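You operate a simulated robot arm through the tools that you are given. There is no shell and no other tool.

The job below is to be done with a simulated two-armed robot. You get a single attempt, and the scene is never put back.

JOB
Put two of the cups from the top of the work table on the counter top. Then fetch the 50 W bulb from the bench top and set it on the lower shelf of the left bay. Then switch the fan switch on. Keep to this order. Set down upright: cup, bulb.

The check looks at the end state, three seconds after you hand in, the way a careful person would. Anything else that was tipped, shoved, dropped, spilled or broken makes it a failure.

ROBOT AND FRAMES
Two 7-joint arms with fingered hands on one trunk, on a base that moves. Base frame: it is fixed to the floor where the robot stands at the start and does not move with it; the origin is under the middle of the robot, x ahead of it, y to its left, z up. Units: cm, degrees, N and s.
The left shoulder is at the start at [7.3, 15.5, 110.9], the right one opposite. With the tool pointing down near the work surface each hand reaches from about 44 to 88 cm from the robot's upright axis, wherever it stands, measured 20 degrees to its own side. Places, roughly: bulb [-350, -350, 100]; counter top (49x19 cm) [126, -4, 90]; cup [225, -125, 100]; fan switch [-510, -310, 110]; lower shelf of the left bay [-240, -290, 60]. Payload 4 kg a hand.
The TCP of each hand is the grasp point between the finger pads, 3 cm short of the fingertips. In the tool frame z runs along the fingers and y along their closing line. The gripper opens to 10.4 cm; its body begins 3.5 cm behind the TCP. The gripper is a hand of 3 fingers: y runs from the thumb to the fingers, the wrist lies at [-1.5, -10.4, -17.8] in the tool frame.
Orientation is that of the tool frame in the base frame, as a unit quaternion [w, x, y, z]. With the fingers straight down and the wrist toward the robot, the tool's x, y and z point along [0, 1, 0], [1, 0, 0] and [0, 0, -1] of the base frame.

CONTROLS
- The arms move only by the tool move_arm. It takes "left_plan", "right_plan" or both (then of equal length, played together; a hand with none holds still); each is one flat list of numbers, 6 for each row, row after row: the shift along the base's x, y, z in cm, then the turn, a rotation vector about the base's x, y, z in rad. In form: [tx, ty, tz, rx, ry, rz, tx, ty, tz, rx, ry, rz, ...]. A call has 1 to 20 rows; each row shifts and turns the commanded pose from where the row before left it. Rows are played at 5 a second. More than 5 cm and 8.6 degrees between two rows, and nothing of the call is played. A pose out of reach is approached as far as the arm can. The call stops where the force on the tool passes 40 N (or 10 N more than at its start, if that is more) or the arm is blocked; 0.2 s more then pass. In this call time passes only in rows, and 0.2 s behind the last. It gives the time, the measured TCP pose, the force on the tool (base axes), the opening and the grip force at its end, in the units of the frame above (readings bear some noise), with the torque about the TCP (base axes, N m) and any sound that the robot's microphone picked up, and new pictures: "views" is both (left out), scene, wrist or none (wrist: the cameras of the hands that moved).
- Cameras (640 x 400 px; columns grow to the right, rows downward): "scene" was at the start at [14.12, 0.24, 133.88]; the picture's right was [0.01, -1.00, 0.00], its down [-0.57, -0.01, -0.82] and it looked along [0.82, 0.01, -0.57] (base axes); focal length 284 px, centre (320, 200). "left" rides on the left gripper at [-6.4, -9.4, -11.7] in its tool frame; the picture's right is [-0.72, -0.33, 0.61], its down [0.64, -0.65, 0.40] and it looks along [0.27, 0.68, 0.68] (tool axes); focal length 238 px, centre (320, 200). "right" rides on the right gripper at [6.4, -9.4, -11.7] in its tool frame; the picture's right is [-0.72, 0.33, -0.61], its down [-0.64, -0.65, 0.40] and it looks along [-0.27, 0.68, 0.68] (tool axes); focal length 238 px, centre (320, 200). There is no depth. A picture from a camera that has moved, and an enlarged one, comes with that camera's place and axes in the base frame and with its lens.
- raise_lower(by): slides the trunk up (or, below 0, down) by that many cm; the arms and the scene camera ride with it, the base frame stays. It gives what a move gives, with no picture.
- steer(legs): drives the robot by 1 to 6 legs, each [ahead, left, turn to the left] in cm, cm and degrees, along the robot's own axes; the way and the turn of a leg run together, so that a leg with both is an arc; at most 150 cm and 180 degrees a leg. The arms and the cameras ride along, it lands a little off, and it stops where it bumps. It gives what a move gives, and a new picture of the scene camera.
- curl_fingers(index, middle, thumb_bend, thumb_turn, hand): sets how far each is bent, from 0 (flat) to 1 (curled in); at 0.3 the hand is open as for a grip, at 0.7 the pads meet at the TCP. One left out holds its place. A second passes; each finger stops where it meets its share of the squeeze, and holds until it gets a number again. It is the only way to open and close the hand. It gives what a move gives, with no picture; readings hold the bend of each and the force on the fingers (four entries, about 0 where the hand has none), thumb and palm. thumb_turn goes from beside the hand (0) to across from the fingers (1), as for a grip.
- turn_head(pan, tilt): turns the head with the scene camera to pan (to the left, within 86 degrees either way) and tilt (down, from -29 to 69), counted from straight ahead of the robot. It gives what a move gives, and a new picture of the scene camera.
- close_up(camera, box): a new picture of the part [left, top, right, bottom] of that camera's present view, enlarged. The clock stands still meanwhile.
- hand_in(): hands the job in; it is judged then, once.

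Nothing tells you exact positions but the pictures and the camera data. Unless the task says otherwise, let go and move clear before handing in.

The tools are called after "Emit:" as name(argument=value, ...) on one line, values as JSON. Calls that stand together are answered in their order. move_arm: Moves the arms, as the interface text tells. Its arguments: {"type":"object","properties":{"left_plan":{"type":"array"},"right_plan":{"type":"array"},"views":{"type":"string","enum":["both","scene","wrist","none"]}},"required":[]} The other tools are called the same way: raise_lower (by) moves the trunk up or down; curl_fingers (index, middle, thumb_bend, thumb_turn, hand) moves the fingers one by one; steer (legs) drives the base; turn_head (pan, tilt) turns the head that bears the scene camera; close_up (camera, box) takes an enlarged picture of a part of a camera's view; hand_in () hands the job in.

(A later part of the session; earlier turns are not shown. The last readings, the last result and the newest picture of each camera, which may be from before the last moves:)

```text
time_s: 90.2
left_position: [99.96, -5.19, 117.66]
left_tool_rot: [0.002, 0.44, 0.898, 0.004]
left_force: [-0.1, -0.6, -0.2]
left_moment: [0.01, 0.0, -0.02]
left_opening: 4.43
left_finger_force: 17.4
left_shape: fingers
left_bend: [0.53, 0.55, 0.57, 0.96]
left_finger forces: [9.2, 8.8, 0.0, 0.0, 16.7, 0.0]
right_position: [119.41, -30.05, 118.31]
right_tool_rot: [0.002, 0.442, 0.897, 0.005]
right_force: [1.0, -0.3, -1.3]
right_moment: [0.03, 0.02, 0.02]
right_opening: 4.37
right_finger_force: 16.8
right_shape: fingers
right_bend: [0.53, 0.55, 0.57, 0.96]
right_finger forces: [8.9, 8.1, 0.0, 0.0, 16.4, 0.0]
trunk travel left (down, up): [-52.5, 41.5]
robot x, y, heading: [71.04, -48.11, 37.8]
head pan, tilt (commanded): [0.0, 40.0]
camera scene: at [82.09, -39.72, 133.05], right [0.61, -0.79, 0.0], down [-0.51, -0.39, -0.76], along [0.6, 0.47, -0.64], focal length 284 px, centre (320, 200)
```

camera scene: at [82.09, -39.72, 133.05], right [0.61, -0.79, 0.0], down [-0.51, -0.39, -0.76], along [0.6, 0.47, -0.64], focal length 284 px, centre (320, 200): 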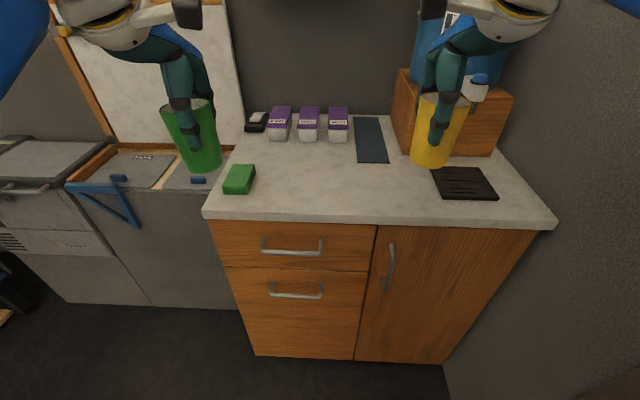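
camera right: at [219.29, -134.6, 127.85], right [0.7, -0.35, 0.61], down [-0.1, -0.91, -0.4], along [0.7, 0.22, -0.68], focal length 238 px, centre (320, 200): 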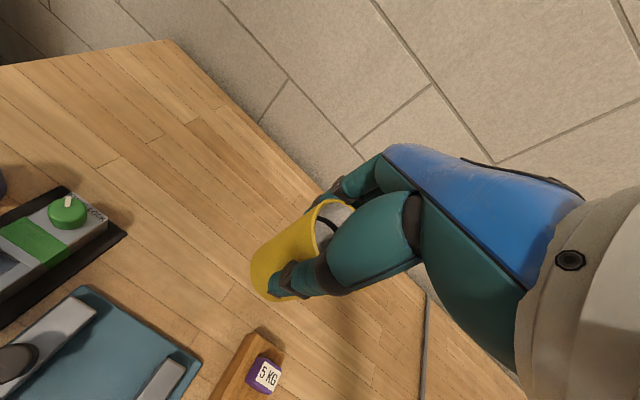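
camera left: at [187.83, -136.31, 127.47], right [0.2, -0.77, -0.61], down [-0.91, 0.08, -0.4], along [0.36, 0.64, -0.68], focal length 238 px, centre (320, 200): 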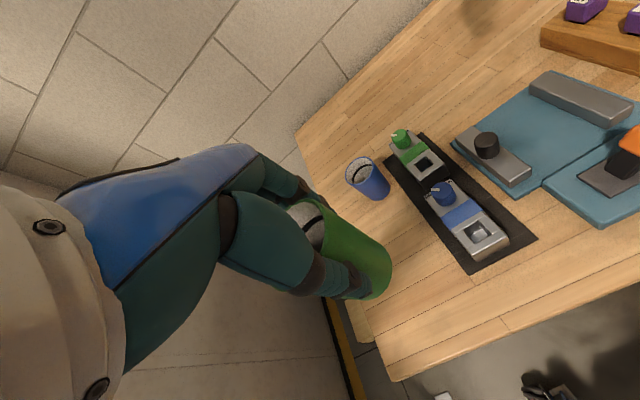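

The counter top is at z ≈ 90 and its clear strip is about 11 cm in from the front edge. I'll carry green to about (123.5, -0.8) and yellow to (133.8, -15.6), then lower both to just above the surface.

Emit:
move_arm(left_plan=[3.92, 0.73, 0, 0, 0, 0, 3.92, 0.73, 0, 0, 0, 0, 3.92, 0.73, 0, 0, 0, 0, 3.92, 0.73, 0, 0, 0, 0, 3.92, 0.73, 0, 0, 0, 0, 3.92, 0.73, 0, 0, 0, 0, 0, 0, -2.2, 0, 0, 0, 0, 0, -2.2, 0, 0, 0, 0, 0, -2.2, 0, 0, 0, 0, 0, -2.2, 0, 0, 0, 0, 0, -2.2, 0, 0, 0, 0, 0, -2.2, 0, 0, 0, 0, 0, -2.2, 0, 0, 0], right_plan=[2.4, 2.41, 0, 0, 0, 0, 2.4, 2.41, 0, 0, 0, 0, 2.4, 2.41, 0, 0, 0, 0, 2.4, 2.41, 0, 0, 0, 0, 2.4, 2.41, 0, 0, 0, 0, 2.4, 2.41, 0, 0, 0, 0, 0, 0, -2.29, 0, 0, 0, 0, 0, -2.29, 0, 0, 0, 0, 0, -2.29, 0, 0, 0, 0, 0, -2.29, 0, 0, 0, 0, 0, -2.29, 0, 0, 0, 0, 0, -2.29, 0, 0, 0, 0, 0, -2.29, 0, 0, 0])

```text
time_s: 93.0
left_position: [123.36, -0.97, 102.03]
left_tool_rot: [0.002, 0.44, 0.898, 0.003]
left_force: [-0.2, 0.6, -1.1]
left_moment: [0.01, -0.01, -0.01]
left_opening: 4.4
left_finger_force: 17.0
left_shape: fingers
left_bend: [0.53, 0.55, 0.57, 0.96]
left_finger forces: [9.0, 8.8, 0.1, 0.1, 16.4, 0.0]
right_position: [133.77, -15.46, 102.2]
right_tool_rot: [0.003, 0.441, 0.897, 0.005]
right_force: [-0.1, -0.1, -1.5]
right_moment: [0.01, 0.02, -0.01]
right_opening: 4.34
right_finger_force: 17.0
right_shape: fingers
right_bend: [0.53, 0.55, 0.57, 0.96]
right_finger forces: [8.9, 8.0, 0.0, 0.1, 16.2, 0.0]
trunk travel left (down, up): [-52.5, 41.5]
robot x, y, heading: [71.09, -48.45, 37.8]
head pan, tilt (commanded): [0.0, 40.0]
camera scene: at [82.21, -39.63, 133.04], right [0.61, -0.79, 0.0], down [-0.51, -0.4, -0.76], along [0.6, 0.47, -0.65], focal length 284 px, centre (320, 200)
camera right: at [122.4, -16.24, 113.76], right [0.69, -0.37, 0.62], down [-0.12, -0.9, -0.41], along [0.71, 0.21, -0.67], focal length 238 px, centre (320, 200)
camera left: at [119.79, -11.9, 113.54], right [0.19, -0.77, -0.62], down [-0.91, 0.11, -0.41], along [0.38, 0.63, -0.67], focal length 238 px, centre (320, 200)
```

scene: 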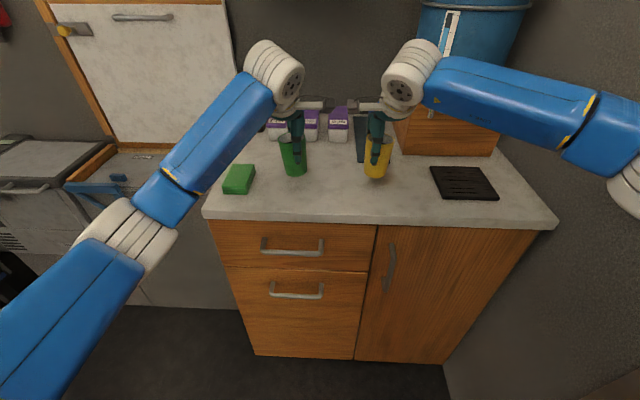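
right: 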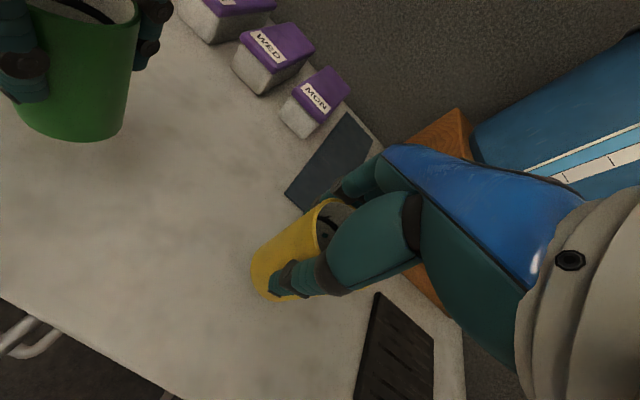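
left: 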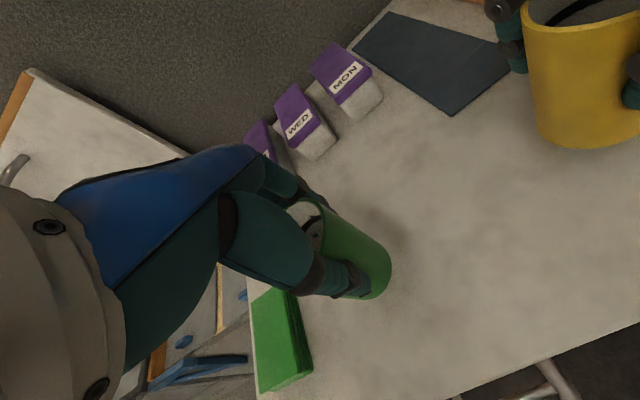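

Both cups hang upright above clear surface. I'll lower them in small steps and watch the force for touchdown.

Emit:
move_arm(left_plan=[0, 0, -1.0, 0, 0, 0, 0, 0, -1.0, 0, 0, 0, 0, 0, -1.0, 0, 0, 0, 0, 0, -0.7, 0, 0, 0], right_plan=[0, 0, -1.0, 0, 0, 0, 0, 0, -1.0, 0, 0, 0, 0, 0, -1.0, 0, 0, 0, 0, 0, -0.9, 0, 0, 0], views="scene")

Emit:
close_up(camera="scene", box=[230, 100, 430, 225])

```text
time_s: 94.0
left_position: [123.45, -1.04, 98.55]
left_tool_rot: [0.003, 0.44, 0.898, 0.003]
left_force: [0.1, -0.3, -0.3]
left_moment: [0.01, 0.03, 0.02]
left_opening: 4.4
left_finger_force: 17.6
left_shape: fingers
left_bend: [0.53, 0.55, 0.57, 0.96]
left_finger forces: [9.0, 8.8, 0.0, 0.0, 16.4, 0.0]
right_position: [133.79, -15.61, 98.29]
right_tool_rot: [0.004, 0.441, 0.897, 0.004]
right_force: [-0.5, 0.6, -0.7]
right_moment: [0.0, 0.0, 0.01]
right_opening: 4.35
right_finger_force: 16.3
right_shape: fingers
right_bend: [0.53, 0.55, 0.57, 0.96]
right_finger forces: [8.8, 7.9, 0.0, 0.1, 16.1, 0.0]
trunk travel left (down, up): [-52.5, 41.5]
robot x, y, heading: [70.71, -48.09, 37.5]
head pan, tilt (commanded): [0.0, 40.0]
camera scene: at [82.17, -39.67, 133.04], right [0.61, -0.79, 0.0], down [-0.51, -0.39, -0.76], along [0.6, 0.47, -0.65], focal length 284 px, centre (320, 200)
```

scene: 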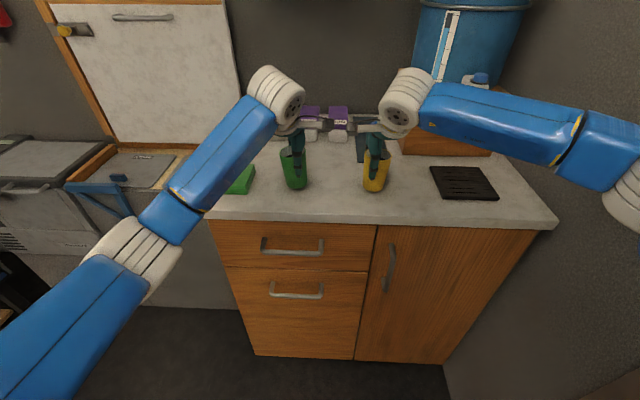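

```text
3.20 times, centred on (330, 162) of scene
camera zoom: at [82.17, -39.67, 133.04], right [0.61, -0.79, 0.0], down [-0.51, -0.39, -0.76], along [0.6, 0.47, -0.65], focal length 908 px, centre (288, 320)
```

zoom: 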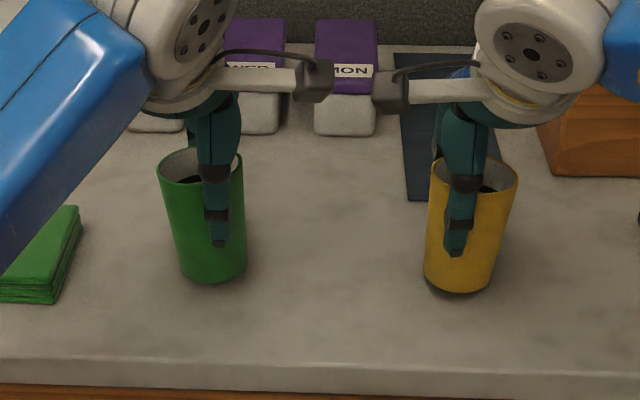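

They are nearly down. I'll continue with finer steps.

Emit:
move_arm(left_plan=[0, 0, -0.3, 0, 0, 0, 0, 0, -0.3, 0, 0, 0, 0, 0, -0.3, 0, 0, 0, 0, 0, -0.3, 0, 0, 0], right_plan=[0, 0, -0.3, 0, 0, 0, 0, 0, -0.3, 0, 0, 0, 0, 0, -0.3, 0, 0, 0, 0, 0, -0.2, 0, 0, 0], views="none")

```text
time_s: 95.0
left_position: [123.35, -1.11, 97.72]
left_tool_rot: [0.004, 0.439, 0.898, 0.006]
left_force: [1.7, -0.1, 6.7]
left_moment: [0.13, -0.08, -0.01]
left_opening: 4.42
left_finger_force: 18.2
left_shape: fingers
left_bend: [0.53, 0.55, 0.57, 0.96]
left_finger forces: [9.8, 9.1, 0.0, 0.0, 16.9, 0.1]
right_position: [133.62, -15.57, 97.61]
right_tool_rot: [0.003, 0.442, 0.897, 0.008]
right_force: [0.7, 1.7, 6.5]
right_moment: [0.06, -0.23, 0.03]
right_opening: 4.35
right_finger_force: 17.6
right_shape: fingers
right_bend: [0.53, 0.55, 0.57, 0.96]
right_finger forces: [9.5, 8.8, 0.1, 0.1, 16.7, 0.0]
trunk travel left (down, up): [-52.5, 41.5]
robot x, y, heading: [71.09, -48.47, 37.7]
head pan, tilt (commanded): [0.0, 40.0]
```

Both cups touch the counter with about 7 N of upward force. I'll open the hands to release them.

Emit:
curl_fingers(hand="left", index=0.3, middle=0.3, thumb_bend=0.3)

Emit:
curl_fingers(hand="right", index=0.3, middle=0.3, thumb_bend=0.3)

Emit:
close_up(camera="scene", box=[230, 100, 430, 225])

Emit:
close_up(camera="right", box=[0, 0, 640, 400])

Emit:
close_up(camera="left", box=[0, 0, 640, 400])

```text
time_s: 96.0
left_position: [123.16, -0.98, 97.39]
left_tool_rot: [0.003, 0.44, 0.898, 0.004]
left_force: [0.4, 0.1, 1.1]
left_moment: [0.0, 0.01, 0.0]
left_opening: 10.28
left_finger_force: 0.0
left_shape: fingers
left_bend: [0.3, 0.3, 0.3, 0.97]
left_finger forces: [0.0, 0.0, 0.0, 0.0, 0.1, 0.1]
right_position: [133.66, -15.44, 97.56]
right_tool_rot: [0.003, 0.441, 0.897, 0.006]
right_force: [-0.5, 1.5, 12.3]
right_moment: [0.08, -0.31, 0.02]
right_opening: 4.34
right_finger_force: 18.3
right_shape: fingers
right_bend: [0.53, 0.55, 0.58, 0.96]
right_finger forces: [9.5, 9.3, 0.1, 0.1, 17.5, 0.0]
trunk travel left (down, up): [-52.5, 41.5]
robot x, y, heading: [70.86, -48.19, 37.6]
head pan, tilt (commanded): [0.0, 40.0]
```

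```text
time_s: 97.0
left_position: [123.34, -0.89, 97.39]
left_tool_rot: [0.002, 0.439, 0.898, 0.003]
left_force: [-0.7, -0.4, -0.5]
left_moment: [0.0, 0.01, 0.02]
left_opening: 10.29
left_finger_force: 0.0
left_shape: fingers
left_bend: [0.3, 0.3, 0.3, 0.97]
left_finger forces: [0.0, 0.0, 0.0, 0.0, 0.0, 0.0]
right_position: [133.75, -15.5, 97.29]
right_tool_rot: [0.002, 0.441, 0.897, 0.005]
right_force: [0.1, 0.0, -0.2]
right_moment: [-0.01, 0.03, 0.04]
right_opening: 10.27
right_finger_force: 0.0
right_shape: fingers
right_bend: [0.3, 0.3, 0.3, 0.97]
right_finger forces: [0.0, 0.1, 0.0, 0.0, 0.0, 0.1]
trunk travel left (down, up): [-52.5, 41.5]
robot x, y, heading: [71.16, -47.94, 37.5]
head pan, tilt (commanded): [0.0, 40.0]
```

```text
3.20 times, centred on (330, 162) of scene
camera zoom: at [82.14, -39.69, 133.04], right [0.61, -0.79, 0.0], down [-0.51, -0.39, -0.76], along [0.6, 0.47, -0.65], focal length 908 px, centre (288, 320)
```

zoom: 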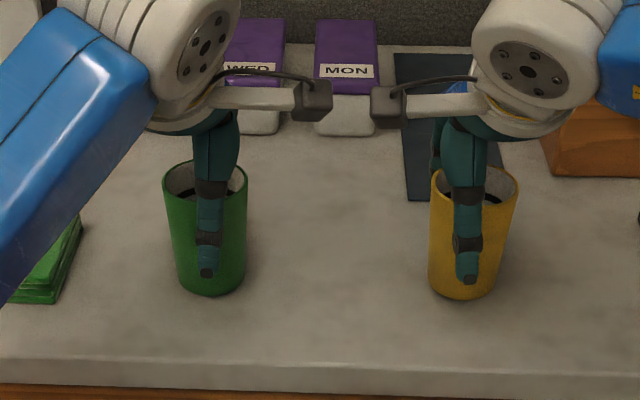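

```text
1.00 times, centred on (320, 200) of right (not enlarged: the box is as wide or as high as the picture)
camera zoom: at [122.37, -16.28, 108.99], right [0.69, -0.37, 0.62], down [-0.12, -0.9, -0.41], along [0.71, 0.21, -0.67], focal length 238 px, centre (320, 200)
```

zoom: 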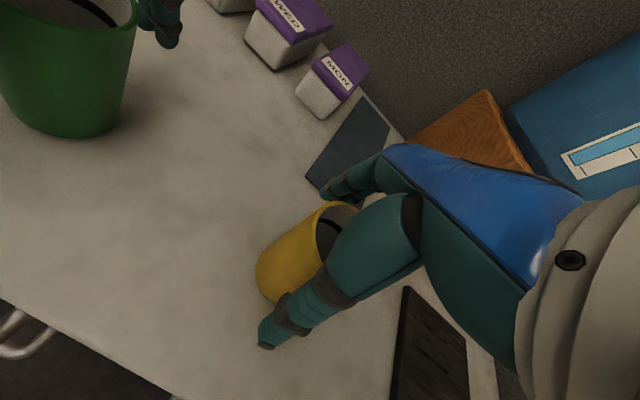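

```text
1.00 times, centred on (320, 200) of left (not enlarged: the box is as wide or as high as the picture)
camera zoom: at [119.69, -11.84, 108.94], right [0.19, -0.77, -0.62], down [-0.91, 0.11, -0.41], along [0.38, 0.63, -0.67], focal length 238 px, centre (320, 200)
```

zoom: 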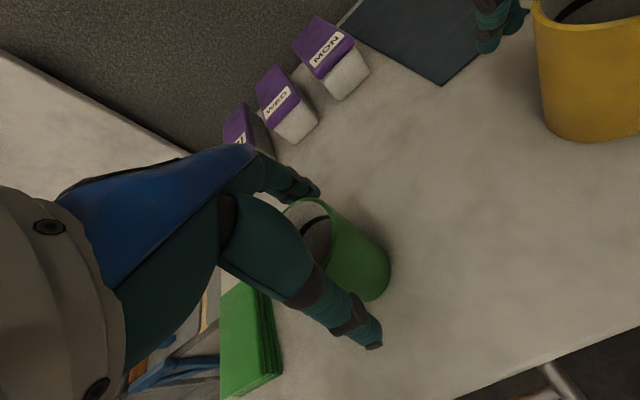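

Both cups stand upright and free of the fingers. I'll raise both hands straight up.

Emit:
move_arm(left_plan=[0, 0, 1.5, 0, 0, 0, 0, 0, 2.5, 0, 0, 0, 0, 0, 2.5, 0, 0, 0, 0, 0, 2.5, 0, 0, 0, 0, 0, 2.5, 0, 0, 0, 0, 0, 2.5, 0, 0, 0, 0, 0, 2.5, 0, 0, 0, 0, 0, 2.5, 0, 0, 0, 0, 0, 2.5, 0, 0, 0], right_plan=[0, 0, 1.5, 0, 0, 0, 0, 0, 2.5, 0, 0, 0, 0, 0, 2.5, 0, 0, 0, 0, 0, 2.5, 0, 0, 0, 0, 0, 2.5, 0, 0, 0, 0, 0, 2.5, 0, 0, 0, 0, 0, 2.5, 0, 0, 0, 0, 0, 2.5, 0, 0, 0, 0, 0, 2.5, 0, 0, 0], views="scene")

```text
time_s: 99.0
left_position: [123.5, -0.98, 119.03]
left_tool_rot: [0.002, 0.439, 0.898, 0.004]
left_force: [1.1, -0.8, 0.1]
left_moment: [0.0, -0.01, 0.03]
left_opening: 10.26
left_finger_force: 0.2
left_shape: fingers
left_bend: [0.3, 0.3, 0.3, 0.97]
left_finger forces: [0.0, 0.0, 0.0, 0.0, 0.1, 0.0]
right_position: [133.63, -15.6, 118.69]
right_tool_rot: [0.003, 0.441, 0.897, 0.005]
right_force: [0.0, 0.5, 0.3]
right_moment: [0.01, -0.02, -0.02]
right_opening: 10.26
right_finger_force: 0.1
right_shape: fingers
right_bend: [0.3, 0.3, 0.3, 0.97]
right_finger forces: [0.0, 0.0, 0.1, 0.0, 0.1, 0.1]
trunk travel left (down, up): [-52.5, 41.5]
robot x, y, heading: [71.04, -48.36, 37.9]
head pan, tilt (commanded): [0.0, 40.0]
camera scene: at [82.03, -39.76, 133.05], right [0.61, -0.79, 0.0], down [-0.51, -0.39, -0.76], along [0.6, 0.47, -0.64], focal length 284 px, centre (320, 200)
```

scene: 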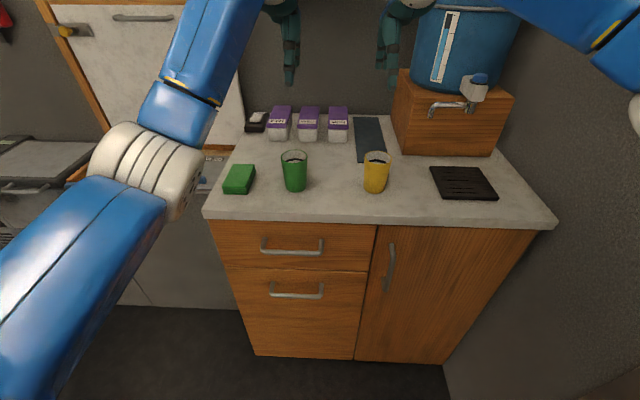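

The first step is done: green and yellow stand upright on the counter. Next I'll draw the hands in, back away, slide left into the middle of the room and look down the corridor toward the bulb.

Emit:
move_arm(left_plan=[-3.48, -2.7, 0, 0, 0, 0, -3.7, -2.3, 0, 0, 0, 0, -4.1, -1.6, 0, 0, 0, 0, -4.1, -1.6, 0, 0, 0, 0, -4.1, -1.6, 0, 0, 0, 0], right_plan=[-3.48, -2.7, 0, 0, 0, 0, -3.48, -2.7, 0, 0, 0, 0, -3.0, -3.2, 0, 0, 0, 0, -3.0, -3.2, 0, 0, 0, 0, -3.0, -3.2, 0, 0, 0, 0], views="none")

Emit:
steer(legs=[[-28, 0, 0], [0, 75, 0]])

Emit:
steer(legs=[[0, 0, -90], [0, 0, -88]])

Emit:
turn_head(pan=0, tilt=20)

```text
time_s: 100.2
left_position: [103.86, -10.9, 118.95]
left_tool_rot: [0.003, 0.439, 0.899, 0.005]
left_force: [0.3, -0.4, -0.5]
left_moment: [0.02, 0.02, 0.01]
left_opening: 10.31
left_finger_force: 0.0
left_shape: fingers
left_bend: [0.3, 0.3, 0.3, 0.97]
left_finger forces: [0.0, 0.0, 0.0, 0.1, 0.0, 0.0]
right_position: [117.6, -30.96, 118.77]
right_tool_rot: [0.003, 0.441, 0.897, 0.007]
right_force: [-0.9, -0.5, 0.4]
right_moment: [0.02, -0.07, 0.01]
right_opening: 10.31
right_finger_force: 0.0
right_shape: fingers
right_bend: [0.3, 0.3, 0.3, 0.97]
right_finger forces: [0.1, 0.0, 0.1, 0.1, 0.0, 0.0]
trunk travel left (down, up): [-52.5, 41.5]
robot x, y, heading: [71.11, -48.3, 37.3]
head pan, tilt (commanded): [0.0, 40.0]
```

```text
time_s: 105.8
left_position: [37.17, 31.62, 118.85]
left_tool_rot: [0.001, 0.45, 0.893, 0.004]
left_force: [-0.6, 0.4, 0.0]
left_moment: [0.03, 0.01, -0.01]
left_opening: 10.29
left_finger_force: 0.1
left_shape: fingers
left_bend: [0.3, 0.3, 0.3, 0.97]
left_finger forces: [0.0, 0.0, 0.0, 0.0, 0.1, 0.1]
right_position: [50.42, 11.54, 118.52]
right_tool_rot: [0.001, 0.452, 0.892, 0.005]
right_force: [0.2, -0.6, 0.6]
right_moment: [0.0, 0.05, 0.04]
right_opening: 10.29
right_finger_force: 0.0
right_shape: fingers
right_bend: [0.3, 0.3, 0.3, 0.97]
right_finger forces: [0.0, 0.0, 0.0, 0.1, 0.0, 0.1]
trunk travel left (down, up): [-52.5, 41.5]
robot x, y, heading: [2.93, -5.06, 36.0]
head pan, tilt (commanded): [0.0, 40.0]
camera scene: at [14.44, 3.02, 133.06], right [0.59, -0.8, 0.0], down [-0.52, -0.38, -0.76], along [0.61, 0.46, -0.64], focal length 284 px, centre (320, 200)
```

scene: 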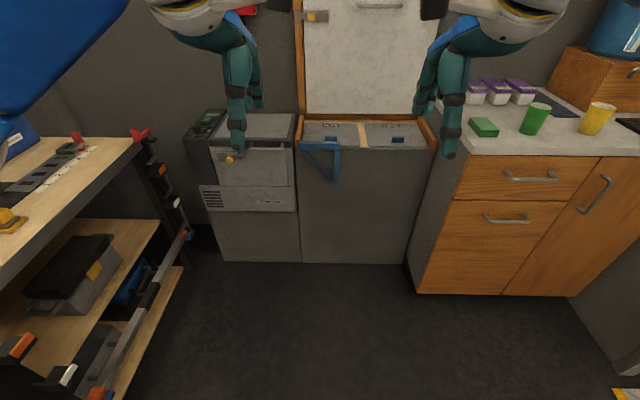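

```text
time_s: 113.8
left_position: [-28.61, -43.77, 118.9]
left_tool_rot: [0.004, 0.905, -0.425, -0.003]
left_force: [-0.1, -0.6, -0.1]
left_moment: [-0.02, 0.0, 0.02]
left_opening: 10.32
left_finger_force: 0.0
left_shape: fingers
left_bend: [0.3, 0.3, 0.3, 0.97]
left_finger forces: [0.0, 0.0, 0.0, 0.1, 0.0, 0.1]
right_position: [-43.0, -24.21, 118.66]
right_tool_rot: [0.005, 0.904, -0.427, -0.003]
right_force: [0.4, 0.1, -0.3]
right_moment: [0.0, 0.05, 0.04]
right_opening: 10.29
right_finger_force: 0.0
right_shape: fingers
right_bend: [0.3, 0.3, 0.3, 0.97]
right_finger forces: [0.0, 0.0, 0.0, 0.0, 0.0, 0.0]
trunk travel left (down, up): [-52.5, 41.5]
robot x, y, heading: [2.98, -4.84, -140.3]
head pan, tilt (commanded): [0.0, 40.0]
camera scene: at [-7.58, -13.72, 133.06], right [-0.64, 0.77, 0.0], down [0.5, 0.41, -0.76], along [-0.59, -0.49, -0.64], focal length 284 px, centre (320, 200)
```

scene: 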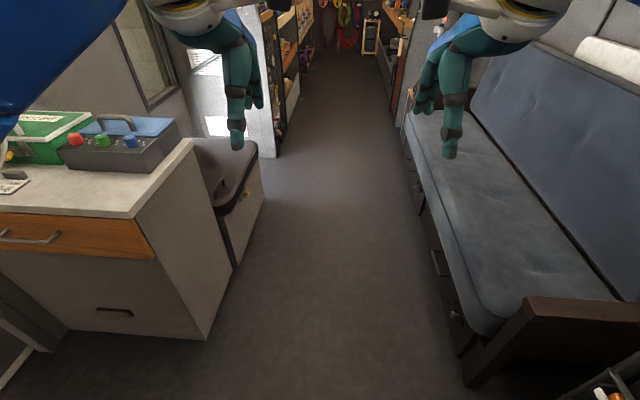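

```text
time_s: 114.6
left_position: [-28.45, -43.69, 119.03]
left_tool_rot: [0.005, 0.906, -0.424, -0.003]
left_force: [0.6, 0.4, -0.3]
left_moment: [0.02, 0.01, 0.03]
left_opening: 10.29
left_finger_force: 0.1
left_shape: fingers
left_bend: [0.3, 0.3, 0.3, 0.97]
left_finger forces: [0.0, 0.0, 0.0, 0.1, 0.1, 0.0]
right_position: [-42.85, -24.07, 118.59]
right_tool_rot: [0.007, 0.904, -0.426, -0.003]
right_force: [0.0, 0.3, 1.0]
right_moment: [-0.05, -0.01, 0.02]
right_opening: 10.29
right_finger_force: 0.1
right_shape: fingers
right_bend: [0.3, 0.3, 0.3, 0.97]
right_finger forces: [0.1, 0.0, 0.1, 0.0, 0.1, 0.0]
trunk travel left (down, up): [-52.5, 41.5]
robot x, y, heading: [3.07, -5.32, -140.3]
head pan, tilt (commanded): [0.0, 20.0]
camera scene: at [-8.23, -14.2, 136.19], right [-0.64, 0.77, 0.0], down [0.27, 0.22, -0.94], along [-0.72, -0.6, -0.34], focal length 284 px, centre (320, 200)
```

scene: 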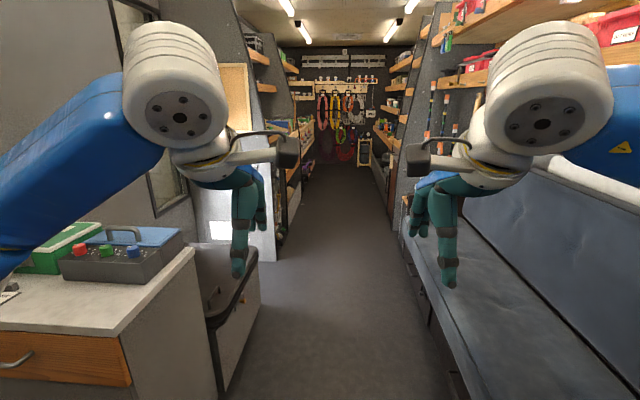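

The corridor runs ahead between the cabinet and the sofa, at about -145 degrees, with racks further along. I'll align with it, drive about 130 cm and look again.

Emit:
steer(legs=[[0, 0, -4.7], [65, 0, 0], [65, 0, 0]])

```text
time_s: 121.8
left_position: [-135.22, -113.46, 119.16]
left_tool_rot: [0.004, 0.889, -0.458, -0.003]
left_force: [-0.3, 0.1, 0.1]
left_moment: [-0.01, 0.01, -0.01]
left_opening: 10.28
left_finger_force: 0.0
left_shape: fingers
left_bend: [0.3, 0.3, 0.3, 0.97]
left_finger forces: [0.1, 0.0, 0.0, 0.1, 0.1, 0.0]
right_position: [-147.97, -92.92, 118.84]
right_tool_rot: [0.006, 0.888, -0.459, -0.005]
right_force: [0.1, 0.3, -1.0]
right_moment: [0.02, -0.03, -0.02]
right_opening: 10.29
right_finger_force: 0.1
right_shape: fingers
right_bend: [0.3, 0.3, 0.3, 0.97]
right_finger forces: [0.0, 0.1, 0.0, 0.0, 0.0, 0.0]
trunk travel left (down, up): [-52.5, 41.5]
robot x, y, heading: [-100.57, -77.28, -144.5]
head pan, tilt (commanded): [0.0, 20.0]
camera scene: at [-112.76, -85.6, 136.21], right [-0.58, 0.81, 0.0], down [0.28, 0.2, -0.94], along [-0.77, -0.54, -0.34], focal length 284 px, centre (320, 200)
```

scene: 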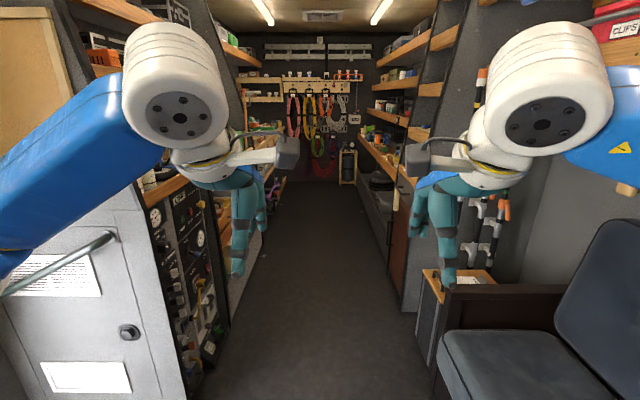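

The aisle ahead is about 115 cm wide and I'm centred in it. I'll drive another 90 cm and look at the left side for the rack bay and bench.

Emit:
steer(legs=[[50, 0, -0.5], [45, 0, 0]])

Emit:
turn_head(pan=50, tilt=30)

Emit:
turn_head(pan=20, tilt=25)

```text
time_s: 126.9
left_position: [-211.33, -166.92, 119.14]
left_tool_rot: [0.006, 0.887, -0.461, -0.004]
left_force: [0.1, 0.1, 0.4]
left_moment: [0.01, -0.03, 0.01]
left_opening: 10.28
left_finger_force: 0.1
left_shape: fingers
left_bend: [0.3, 0.3, 0.3, 0.97]
left_finger forces: [0.1, 0.0, 0.1, 0.0, 0.0, 0.1]
right_position: [-223.96, -146.48, 118.92]
right_tool_rot: [0.008, 0.886, -0.464, -0.005]
right_force: [0.1, -0.3, -0.5]
right_moment: [0.02, 0.01, -0.01]
right_opening: 10.3
right_finger_force: 0.0
right_shape: fingers
right_bend: [0.3, 0.3, 0.3, 0.97]
right_finger forces: [0.0, 0.0, 0.1, 0.0, 0.0, 0.1]
trunk travel left (down, up): [-52.5, 41.5]
robot x, y, heading: [-177.06, -130.98, -145.3]
head pan, tilt (commanded): [0.0, 20.0]
camera scene: at [-188.83, -139.46, 136.22], right [-0.57, 0.82, 0.0], down [0.28, 0.2, -0.94], along [-0.77, -0.54, -0.34], focal length 284 px, centre (320, 200)
```

scene: 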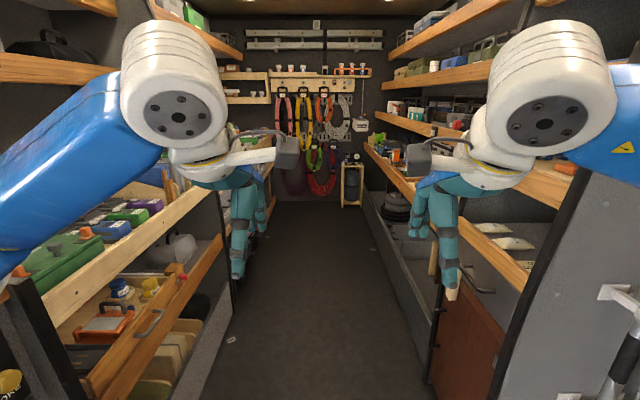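

```text
time_s: 128.1
left_position: [-211.28, -166.86, 119.16]
left_tool_rot: [0.006, 0.887, -0.462, -0.004]
left_force: [-0.1, 0.0, 0.0]
left_moment: [0.04, 0.0, 0.01]
left_opening: 10.27
left_finger_force: 0.1
left_shape: fingers
left_bend: [0.3, 0.3, 0.3, 0.97]
left_finger forces: [0.0, 0.0, 0.0, 0.0, 0.0, 0.1]
right_position: [-224.03, -146.22, 118.91]
right_tool_rot: [0.007, 0.885, -0.465, -0.005]
right_force: [0.0, -0.9, -0.3]
right_moment: [-0.02, 0.01, 0.0]
right_opening: 10.28
right_finger_force: 0.1
right_shape: fingers
right_bend: [0.3, 0.3, 0.3, 0.97]
right_finger forces: [0.0, 0.0, 0.0, 0.0, 0.0, 0.0]
trunk travel left (down, up): [-52.5, 41.5]
robot x, y, heading: [-176.9, -131.62, -145.2]
head pan, tilt (commanded): [50.0, 30.0]
camera scene: at [-182.11, -143.24, 134.61], right [-1.0, 0.09, 0.0], down [0.05, 0.5, -0.87], along [-0.08, -0.86, -0.5], focal length 284 px, centre (320, 200)
```

scene: 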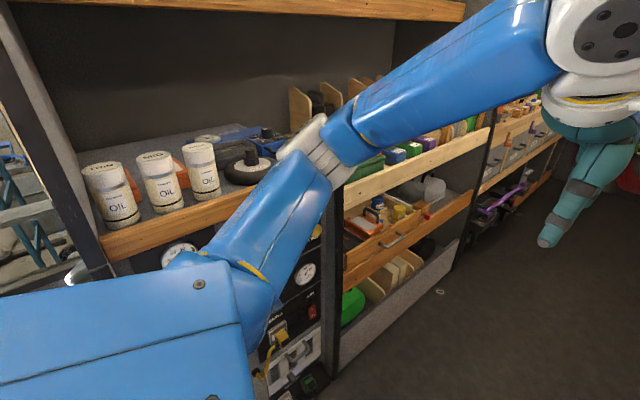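

```text
time_s: 129.1
left_position: [-211.3, -167.06, 119.15]
left_tool_rot: [0.007, 0.887, -0.462, -0.003]
left_force: [0.1, 0.2, -0.3]
left_moment: [0.0, 0.0, 0.0]
left_opening: 10.27
left_finger_force: 0.2
left_shape: fingers
left_bend: [0.3, 0.3, 0.3, 0.97]
left_finger forces: [0.0, 0.1, 0.0, 0.1, 0.0, 0.0]
right_position: [-223.91, -146.33, 118.81]
right_tool_rot: [0.007, 0.886, -0.464, -0.005]
right_force: [-0.3, 1.0, -0.3]
right_moment: [-0.01, 0.0, -0.03]
right_opening: 10.29
right_finger_force: 0.0
right_shape: fingers
right_bend: [0.3, 0.3, 0.3, 0.97]
right_finger forces: [0.1, 0.0, 0.0, 0.1, 0.1, 0.0]
trunk travel left (down, up): [-52.5, 41.5]
robot x, y, heading: [-176.74, -131.56, -144.9]
head pan, tilt (commanded): [20.0, 25.0]
camera scene: at [-186.6, -141.77, 135.39], right [-0.82, 0.57, 0.0], down [0.24, 0.35, -0.91], along [-0.52, -0.74, -0.42], focal length 284 px, centre (320, 200)
```

scene: 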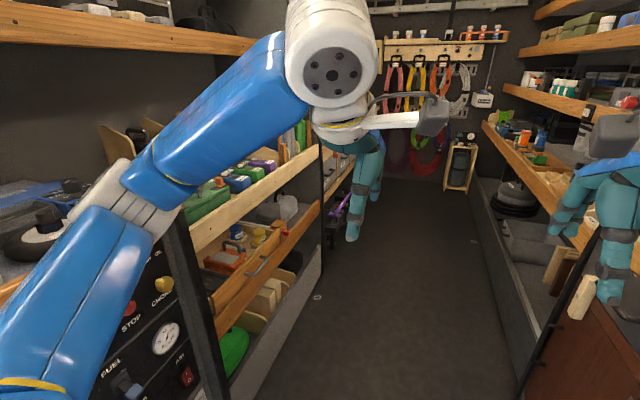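

The left rack bay begins about 65 cm ahead, with a wood-edged upper top and a lower shelf. The bench with the bulb should be in the bay after it. I'll drive further down the aisle for a better look.

Emit:
steer(legs=[[60, 0, 0], [60, 0, 0]])

Emit:
turn_head(pan=80, tilt=35)

Emit:
turn_head(pan=35, tilt=25)

```text
time_s: 135.4
left_position: [-309.32, -234.65, 119.18]
left_tool_rot: [0.006, 0.884, -0.468, -0.004]
left_force: [-0.2, -0.6, -0.4]
left_moment: [-0.01, -0.03, 0.0]
left_opening: 10.29
left_finger_force: 0.1
left_shape: fingers
left_bend: [0.3, 0.3, 0.3, 0.97]
left_finger forces: [0.0, 0.1, 0.1, 0.0, 0.0, 0.0]
right_position: [-321.83, -213.77, 118.83]
right_tool_rot: [0.008, 0.883, -0.47, -0.006]
right_force: [0.5, -0.4, -0.7]
right_moment: [0.0, 0.02, -0.01]
right_opening: 10.26
right_finger_force: 0.1
right_shape: fingers
right_bend: [0.3, 0.3, 0.3, 0.97]
right_finger forces: [0.0, 0.0, 0.0, 0.0, 0.0, 0.1]
trunk travel left (down, up): [-52.5, 41.5]
robot x, y, heading: [-274.75, -199.41, -145.7]
head pan, tilt (commanded): [20.0, 25.0]
camera scene: at [-284.37, -209.69, 135.41], right [-0.81, 0.59, 0.0], down [0.25, 0.34, -0.91], along [-0.53, -0.73, -0.42], focal length 284 px, centre (320, 200)
```

scene: 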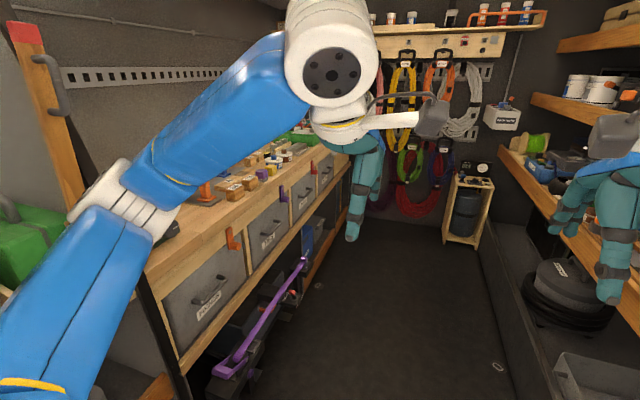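

```text
time_s: 136.7
left_position: [-309.28, -234.62, 119.23]
left_tool_rot: [0.007, 0.884, -0.467, -0.005]
left_force: [0.2, 0.4, -0.1]
left_moment: [-0.01, 0.0, -0.03]
left_opening: 10.27
left_finger_force: 0.1
left_shape: fingers
left_bend: [0.3, 0.3, 0.3, 0.97]
left_finger forces: [0.0, 0.1, 0.1, 0.0, 0.1, 0.0]
right_position: [-321.81, -213.69, 118.9]
right_tool_rot: [0.008, 0.882, -0.471, -0.005]
right_force: [0.8, -0.7, 0.0]
right_moment: [0.0, 0.0, 0.01]
right_opening: 10.27
right_finger_force: 0.0
right_shape: fingers
right_bend: [0.3, 0.3, 0.3, 0.97]
right_finger forces: [0.0, 0.0, 0.0, 0.0, 0.0, 0.0]
trunk travel left (down, up): [-52.5, 41.5]
robot x, y, heading: [-274.29, -199.59, -145.9]
head pan, tilt (commanded): [80.0, 35.0]
camera scene: at [-275.47, -210.35, 133.84], right [-0.91, -0.41, 0.0], down [-0.23, 0.52, -0.82], along [0.34, -0.75, -0.57], focal length 284 px, centre (320, 200)
```

scene: 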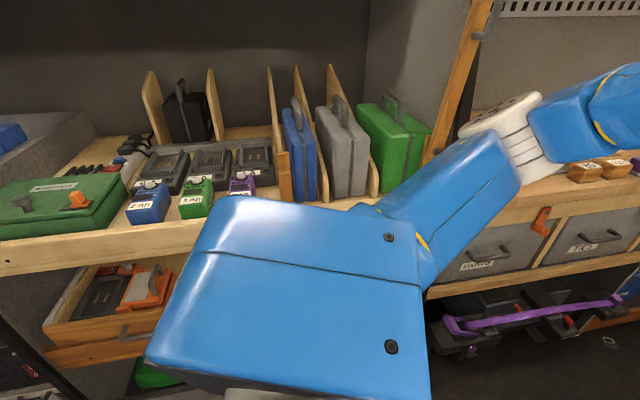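

```text
time_s: 137.8
left_position: [-309.31, -234.52, 119.28]
left_tool_rot: [0.007, 0.884, -0.468, -0.005]
left_force: [0.1, -0.4, 0.8]
left_moment: [0.01, 0.02, -0.03]
left_opening: 10.3
left_finger_force: 0.0
left_shape: fingers
left_bend: [0.3, 0.3, 0.3, 0.97]
left_finger forces: [0.0, 0.1, 0.0, 0.0, 0.0, 0.1]
right_position: [-321.88, -213.79, 118.96]
right_tool_rot: [0.008, 0.883, -0.469, -0.006]
right_force: [0.0, -0.5, 0.5]
right_moment: [-0.01, 0.0, 0.02]
right_opening: 10.27
right_finger_force: 0.1
right_shape: fingers
right_bend: [0.3, 0.3, 0.3, 0.97]
right_finger forces: [0.0, 0.0, 0.0, 0.0, 0.0, 0.0]
trunk travel left (down, up): [-52.5, 41.5]
robot x, y, heading: [-274.7, -199.19, -146.1]
head pan, tilt (commanded): [35.0, 25.0]
camera scene: at [-282.33, -210.91, 135.39], right [-0.93, 0.36, 0.0], down [0.15, 0.4, -0.91], along [-0.32, -0.85, -0.42], focal length 284 px, centre (320, 200)
```

scene: 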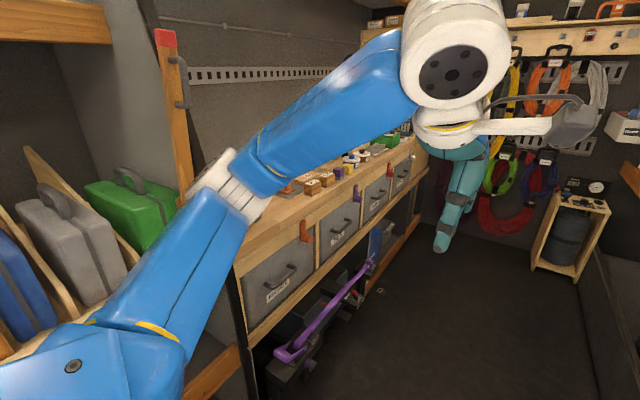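

I'm beside the left bay now; its lower shelf is the one with orange trays at z ≈ 60. The bench with drawers and small items is just ahead on the left, so I'll move on and look closely for the bulb.

Emit:
steer(legs=[[70, 0, 0.8]])

Emit:
turn_head(pan=40, tilt=30)

Emit:
turn_head(pan=75, tilt=30)

```text
time_s: 141.7
left_position: [-367.51, -275.23, 119.32]
left_tool_rot: [0.007, 0.886, -0.463, -0.005]
left_force: [-0.1, -0.9, -1.3]
left_moment: [-0.03, 0.01, -0.04]
left_opening: 10.28
left_finger_force: 0.1
left_shape: fingers
left_bend: [0.3, 0.3, 0.3, 0.97]
left_finger forces: [0.0, 0.0, 0.0, 0.1, 0.0, 0.0]
right_position: [-380.18, -254.54, 119.06]
right_tool_rot: [0.008, 0.885, -0.465, -0.005]
right_force: [-0.9, 0.0, 0.4]
right_moment: [0.03, -0.01, 0.0]
right_opening: 10.27
right_finger_force: 0.1
right_shape: fingers
right_bend: [0.3, 0.3, 0.3, 0.97]
right_finger forces: [0.0, 0.0, 0.0, 0.0, 0.0, 0.1]
trunk travel left (down, up): [-52.5, 41.5]
robot x, y, heading: [-333.42, -239.69, -145.2]
head pan, tilt (commanded): [35.0, 25.0]
camera scene: at [-340.84, -251.2, 135.41], right [-0.94, 0.35, 0.0], down [0.15, 0.4, -0.91], along [-0.31, -0.85, -0.42], focal length 284 px, centre (320, 200)
```

scene: 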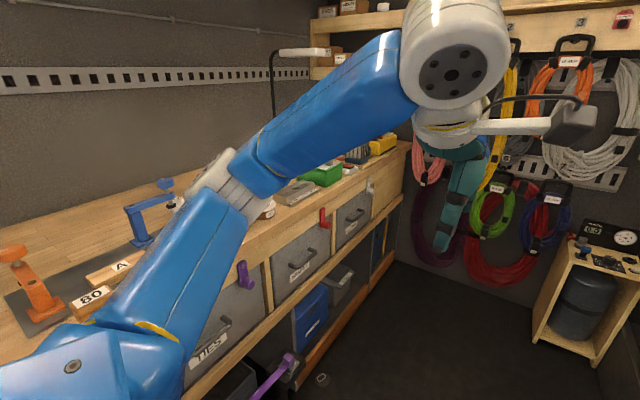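

```text
time_s: 142.4
left_position: [-367.46, -275.16, 119.38]
left_tool_rot: [0.007, 0.887, -0.463, -0.005]
left_force: [-0.2, 0.0, 0.1]
left_moment: [0.01, -0.01, 0.02]
left_opening: 10.29
left_finger_force: 0.1
left_shape: fingers
left_bend: [0.3, 0.3, 0.3, 0.97]
left_finger forces: [0.0, 0.1, 0.0, 0.0, 0.0, 0.1]
right_position: [-380.15, -254.47, 118.97]
right_tool_rot: [0.009, 0.885, -0.465, -0.006]
right_force: [-0.9, 0.2, 0.5]
right_moment: [0.0, -0.02, 0.0]
right_opening: 10.27
right_finger_force: 0.0
right_shape: fingers
right_bend: [0.3, 0.3, 0.3, 0.97]
right_finger forces: [0.1, 0.0, 0.0, 0.0, 0.1, 0.0]
trunk travel left (down, up): [-52.5, 41.5]
robot x, y, heading: [-333.56, -239.92, -145.3]
head pan, tilt (commanded): [40.0, 30.0]
camera scene: at [-340.12, -251.36, 134.6], right [-0.96, 0.26, 0.0], down [0.13, 0.48, -0.87], along [-0.23, -0.84, -0.5], focal length 284 px, centre (320, 200)
```

scene: 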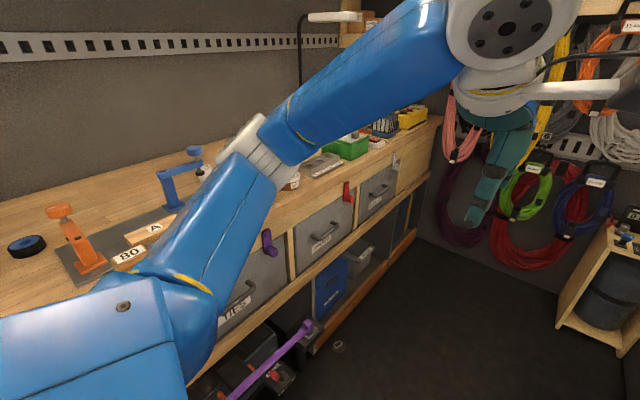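

```text
time_s: 143.4
left_position: [-367.54, -275.19, 119.29]
left_tool_rot: [0.007, 0.887, -0.462, -0.005]
left_force: [-0.6, 0.4, -0.8]
left_moment: [0.02, 0.0, -0.02]
left_opening: 10.29
left_finger_force: 0.1
left_shape: fingers
left_bend: [0.3, 0.3, 0.3, 0.97]
left_finger forces: [0.0, 0.1, 0.0, 0.0, 0.0, 0.0]
right_position: [-380.07, -254.35, 119.06]
right_tool_rot: [0.009, 0.885, -0.465, -0.007]
right_force: [0.0, -0.4, 0.3]
right_moment: [0.02, 0.01, 0.0]
right_opening: 10.3
right_finger_force: 0.1
right_shape: fingers
right_bend: [0.3, 0.3, 0.3, 0.97]
right_finger forces: [0.0, 0.0, 0.0, 0.1, 0.0, 0.0]
trunk travel left (down, up): [-52.5, 41.5]
robot x, y, heading: [-333.32, -239.95, -145.4]
head pan, tilt (commanded): [75.0, 30.0]
camera scene: at [-334.67, -251.13, 134.61], right [-0.94, -0.34, 0.0], down [-0.17, 0.47, -0.87], along [0.29, -0.81, -0.5], focal length 284 px, centre (320, 200)
```

scene: 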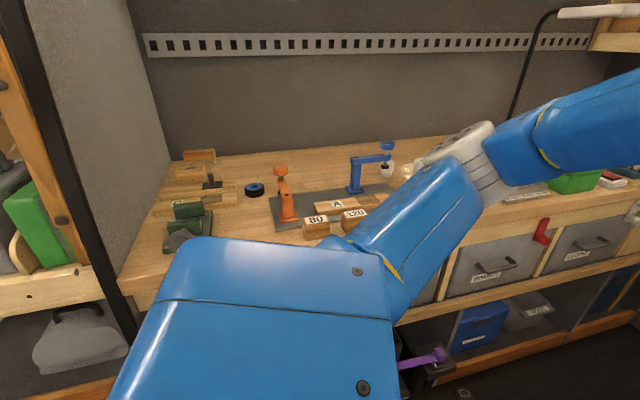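

The bench has sanding blocks, clamps and a tape roll; a bulb-like shape is just behind my left arm, further along. I'll drive on about 68 cm and turn left to face the bench.

Emit:
steer(legs=[[68, -3, 0.5]])

Emit:
steer(legs=[[0, 0, 45], [0, 0, 45]])

Emit:
turn_head(pan=0, tilt=30)

```text
time_s: 147.1
left_position: [-422.91, -312.73, 119.45]
left_tool_rot: [0.008, 0.893, -0.45, -0.005]
left_force: [-0.2, 0.2, 0.7]
left_moment: [0.0, -0.01, -0.01]
left_opening: 10.3
left_finger_force: 0.0
left_shape: fingers
left_bend: [0.3, 0.3, 0.3, 0.97]
left_finger forces: [0.1, 0.1, 0.0, 0.0, 0.0, 0.0]
right_position: [-435.98, -292.4, 119.14]
right_tool_rot: [0.009, 0.892, -0.452, -0.006]
right_force: [-1.0, -0.4, 0.3]
right_moment: [-0.01, -0.01, 0.0]
right_opening: 10.3
right_finger_force: 0.0
right_shape: fingers
right_bend: [0.3, 0.3, 0.3, 0.97]
right_finger forces: [0.1, 0.0, 0.0, 0.0, 0.0, 0.0]
trunk travel left (down, up): [-52.5, 41.5]
robot x, y, heading: [-390.05, -276.16, -143.5]
head pan, tilt (commanded): [75.0, 30.0]
camera scene: at [-390.72, -287.79, 134.62], right [-0.93, -0.36, 0.0], down [-0.18, 0.47, -0.87], along [0.32, -0.81, -0.5], focal length 284 px, centre (320, 200)
```

scene: 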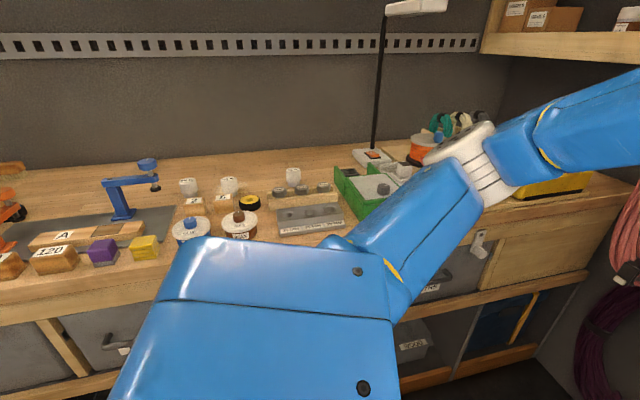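

```text
time_s: 151.6
left_position: [-353.23, -309.02, 119.46]
left_tool_rot: [0.009, 0.948, 0.319, 0.004]
left_force: [0.0, 0.2, -0.3]
left_moment: [-0.02, 0.0, -0.04]
left_opening: 10.29
left_finger_force: 0.2
left_shape: fingers
left_bend: [0.3, 0.3, 0.3, 0.97]
left_finger forces: [0.0, 0.0, 0.0, 0.0, 0.1, 0.0]
right_position: [-373.38, -322.56, 119.04]
right_tool_rot: [0.01, 0.948, 0.317, 0.004]
right_force: [-0.6, -0.2, -0.6]
right_moment: [0.0, -0.03, 0.01]
right_opening: 10.28
right_finger_force: 0.1
right_shape: fingers
right_bend: [0.3, 0.3, 0.3, 0.97]
right_finger forces: [0.0, 0.1, 0.0, 0.1, 0.0, 0.0]
trunk travel left (down, up): [-52.5, 41.5]
robot x, y, heading: [-389.67, -276.39, -52.5]
head pan, tilt (commanded): [75.0, 30.0]
camera scene: at [-378.28, -277.22, 134.62], right [0.37, -0.93, 0.0], down [-0.46, -0.19, -0.87], along [0.8, 0.33, -0.5], focal length 284 px, centre (320, 200)
```

scene: 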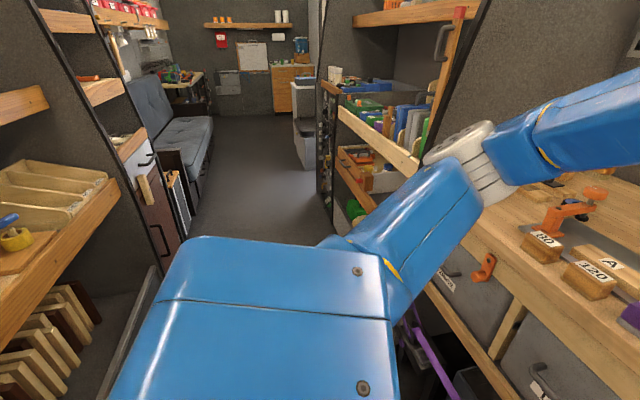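

```text
time_s: 153.1
left_position: [-353.31, -308.93, 119.47]
left_tool_rot: [0.01, 0.948, 0.318, 0.002]
left_force: [-0.3, -0.4, 0.3]
left_moment: [-0.02, 0.03, 0.01]
left_opening: 10.3
left_finger_force: 0.0
left_shape: fingers
left_bend: [0.3, 0.3, 0.3, 0.97]
left_finger forces: [0.0, 0.0, 0.1, 0.0, 0.0, 0.0]
right_position: [-373.32, -322.39, 119.15]
right_tool_rot: [0.011, 0.949, 0.316, 0.003]
right_force: [0.1, -0.4, 0.1]
right_moment: [0.02, 0.02, -0.01]
right_opening: 10.28
right_finger_force: 0.0
right_shape: fingers
right_bend: [0.3, 0.3, 0.3, 0.97]
right_finger forces: [0.1, 0.1, 0.1, 0.1, 0.1, 0.1]
trunk travel left (down, up): [-52.5, 41.5]
robot x, y, heading: [-389.69, -276.25, -52.9]
head pan, tilt (commanded): [0.0, 30.0]
camera scene: at [-381.16, -287.79, 134.59], right [-0.8, -0.6, 0.0], down [-0.3, 0.4, -0.86], along [0.52, -0.69, -0.5], focal length 284 px, centre (320, 200)
```

scene: 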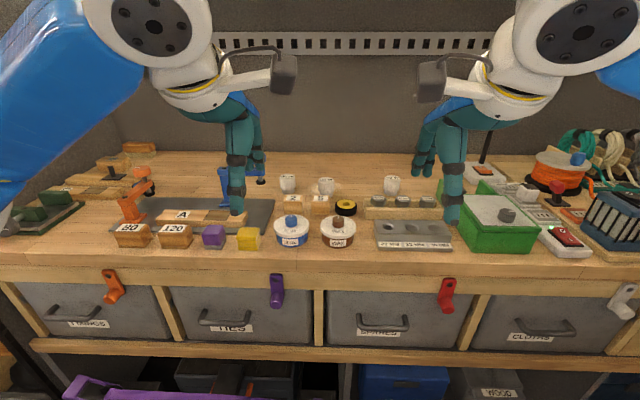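

I'm facing the bench, and several small white items stand in a row in the middle. I'll zoom in to find the 50 W bulb.

Emit:
close_up(camera="scene", box=[260, 150, 460, 275])

Emit:
close_up(camera="scene", box=[265, 165, 365, 228])

Emit:
close_up(camera="scene", box=[345, 165, 445, 228])

```text
3.20 times, centred on (360, 212) of scene
camera zoom: at [-381.16, -287.79, 134.59], right [-0.8, -0.6, 0.0], down [-0.3, 0.4, -0.86], along [0.52, -0.69, -0.5], focal length 908 px, centre (192, 160)
```

zoom: 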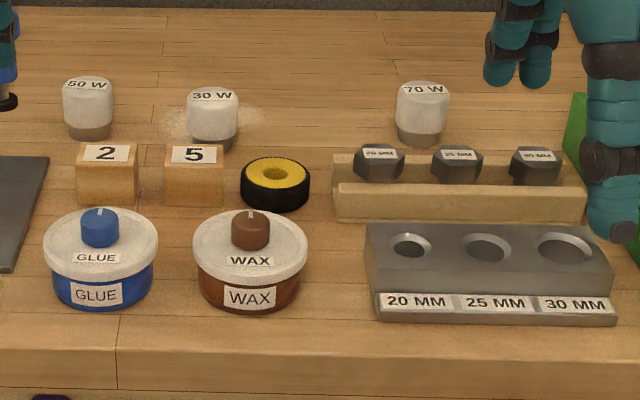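

```text
6.35 times, centred on (315, 196) of scene
camera zoom: at [-381.16, -287.79, 134.59], right [-0.8, -0.6, 0.0], down [-0.3, 0.4, -0.86], along [0.52, -0.69, -0.5], focal length 1802 px, centre (352, 222)
```

zoom: 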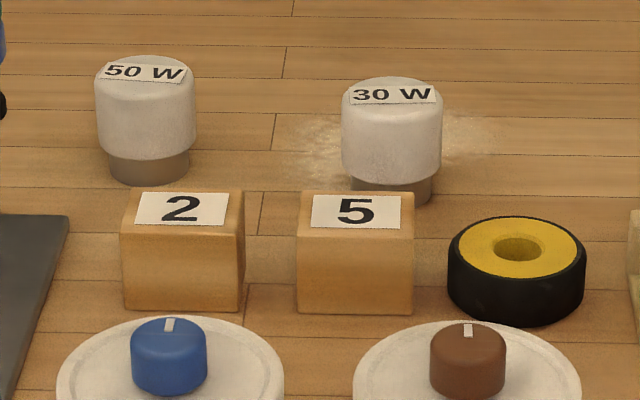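

```text
6.35 times, centred on (395, 196) of scene
camera zoom: at [-381.16, -287.79, 134.59], right [-0.8, -0.6, 0.0], down [-0.3, 0.4, -0.86], along [0.52, -0.69, -0.5], focal length 1802 px, centre (-156, 222)
```

zoom: 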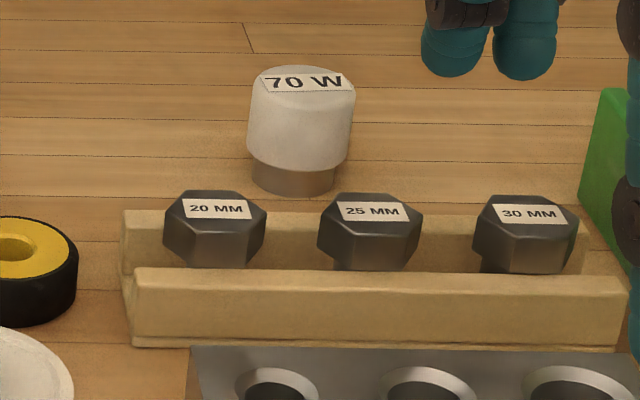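

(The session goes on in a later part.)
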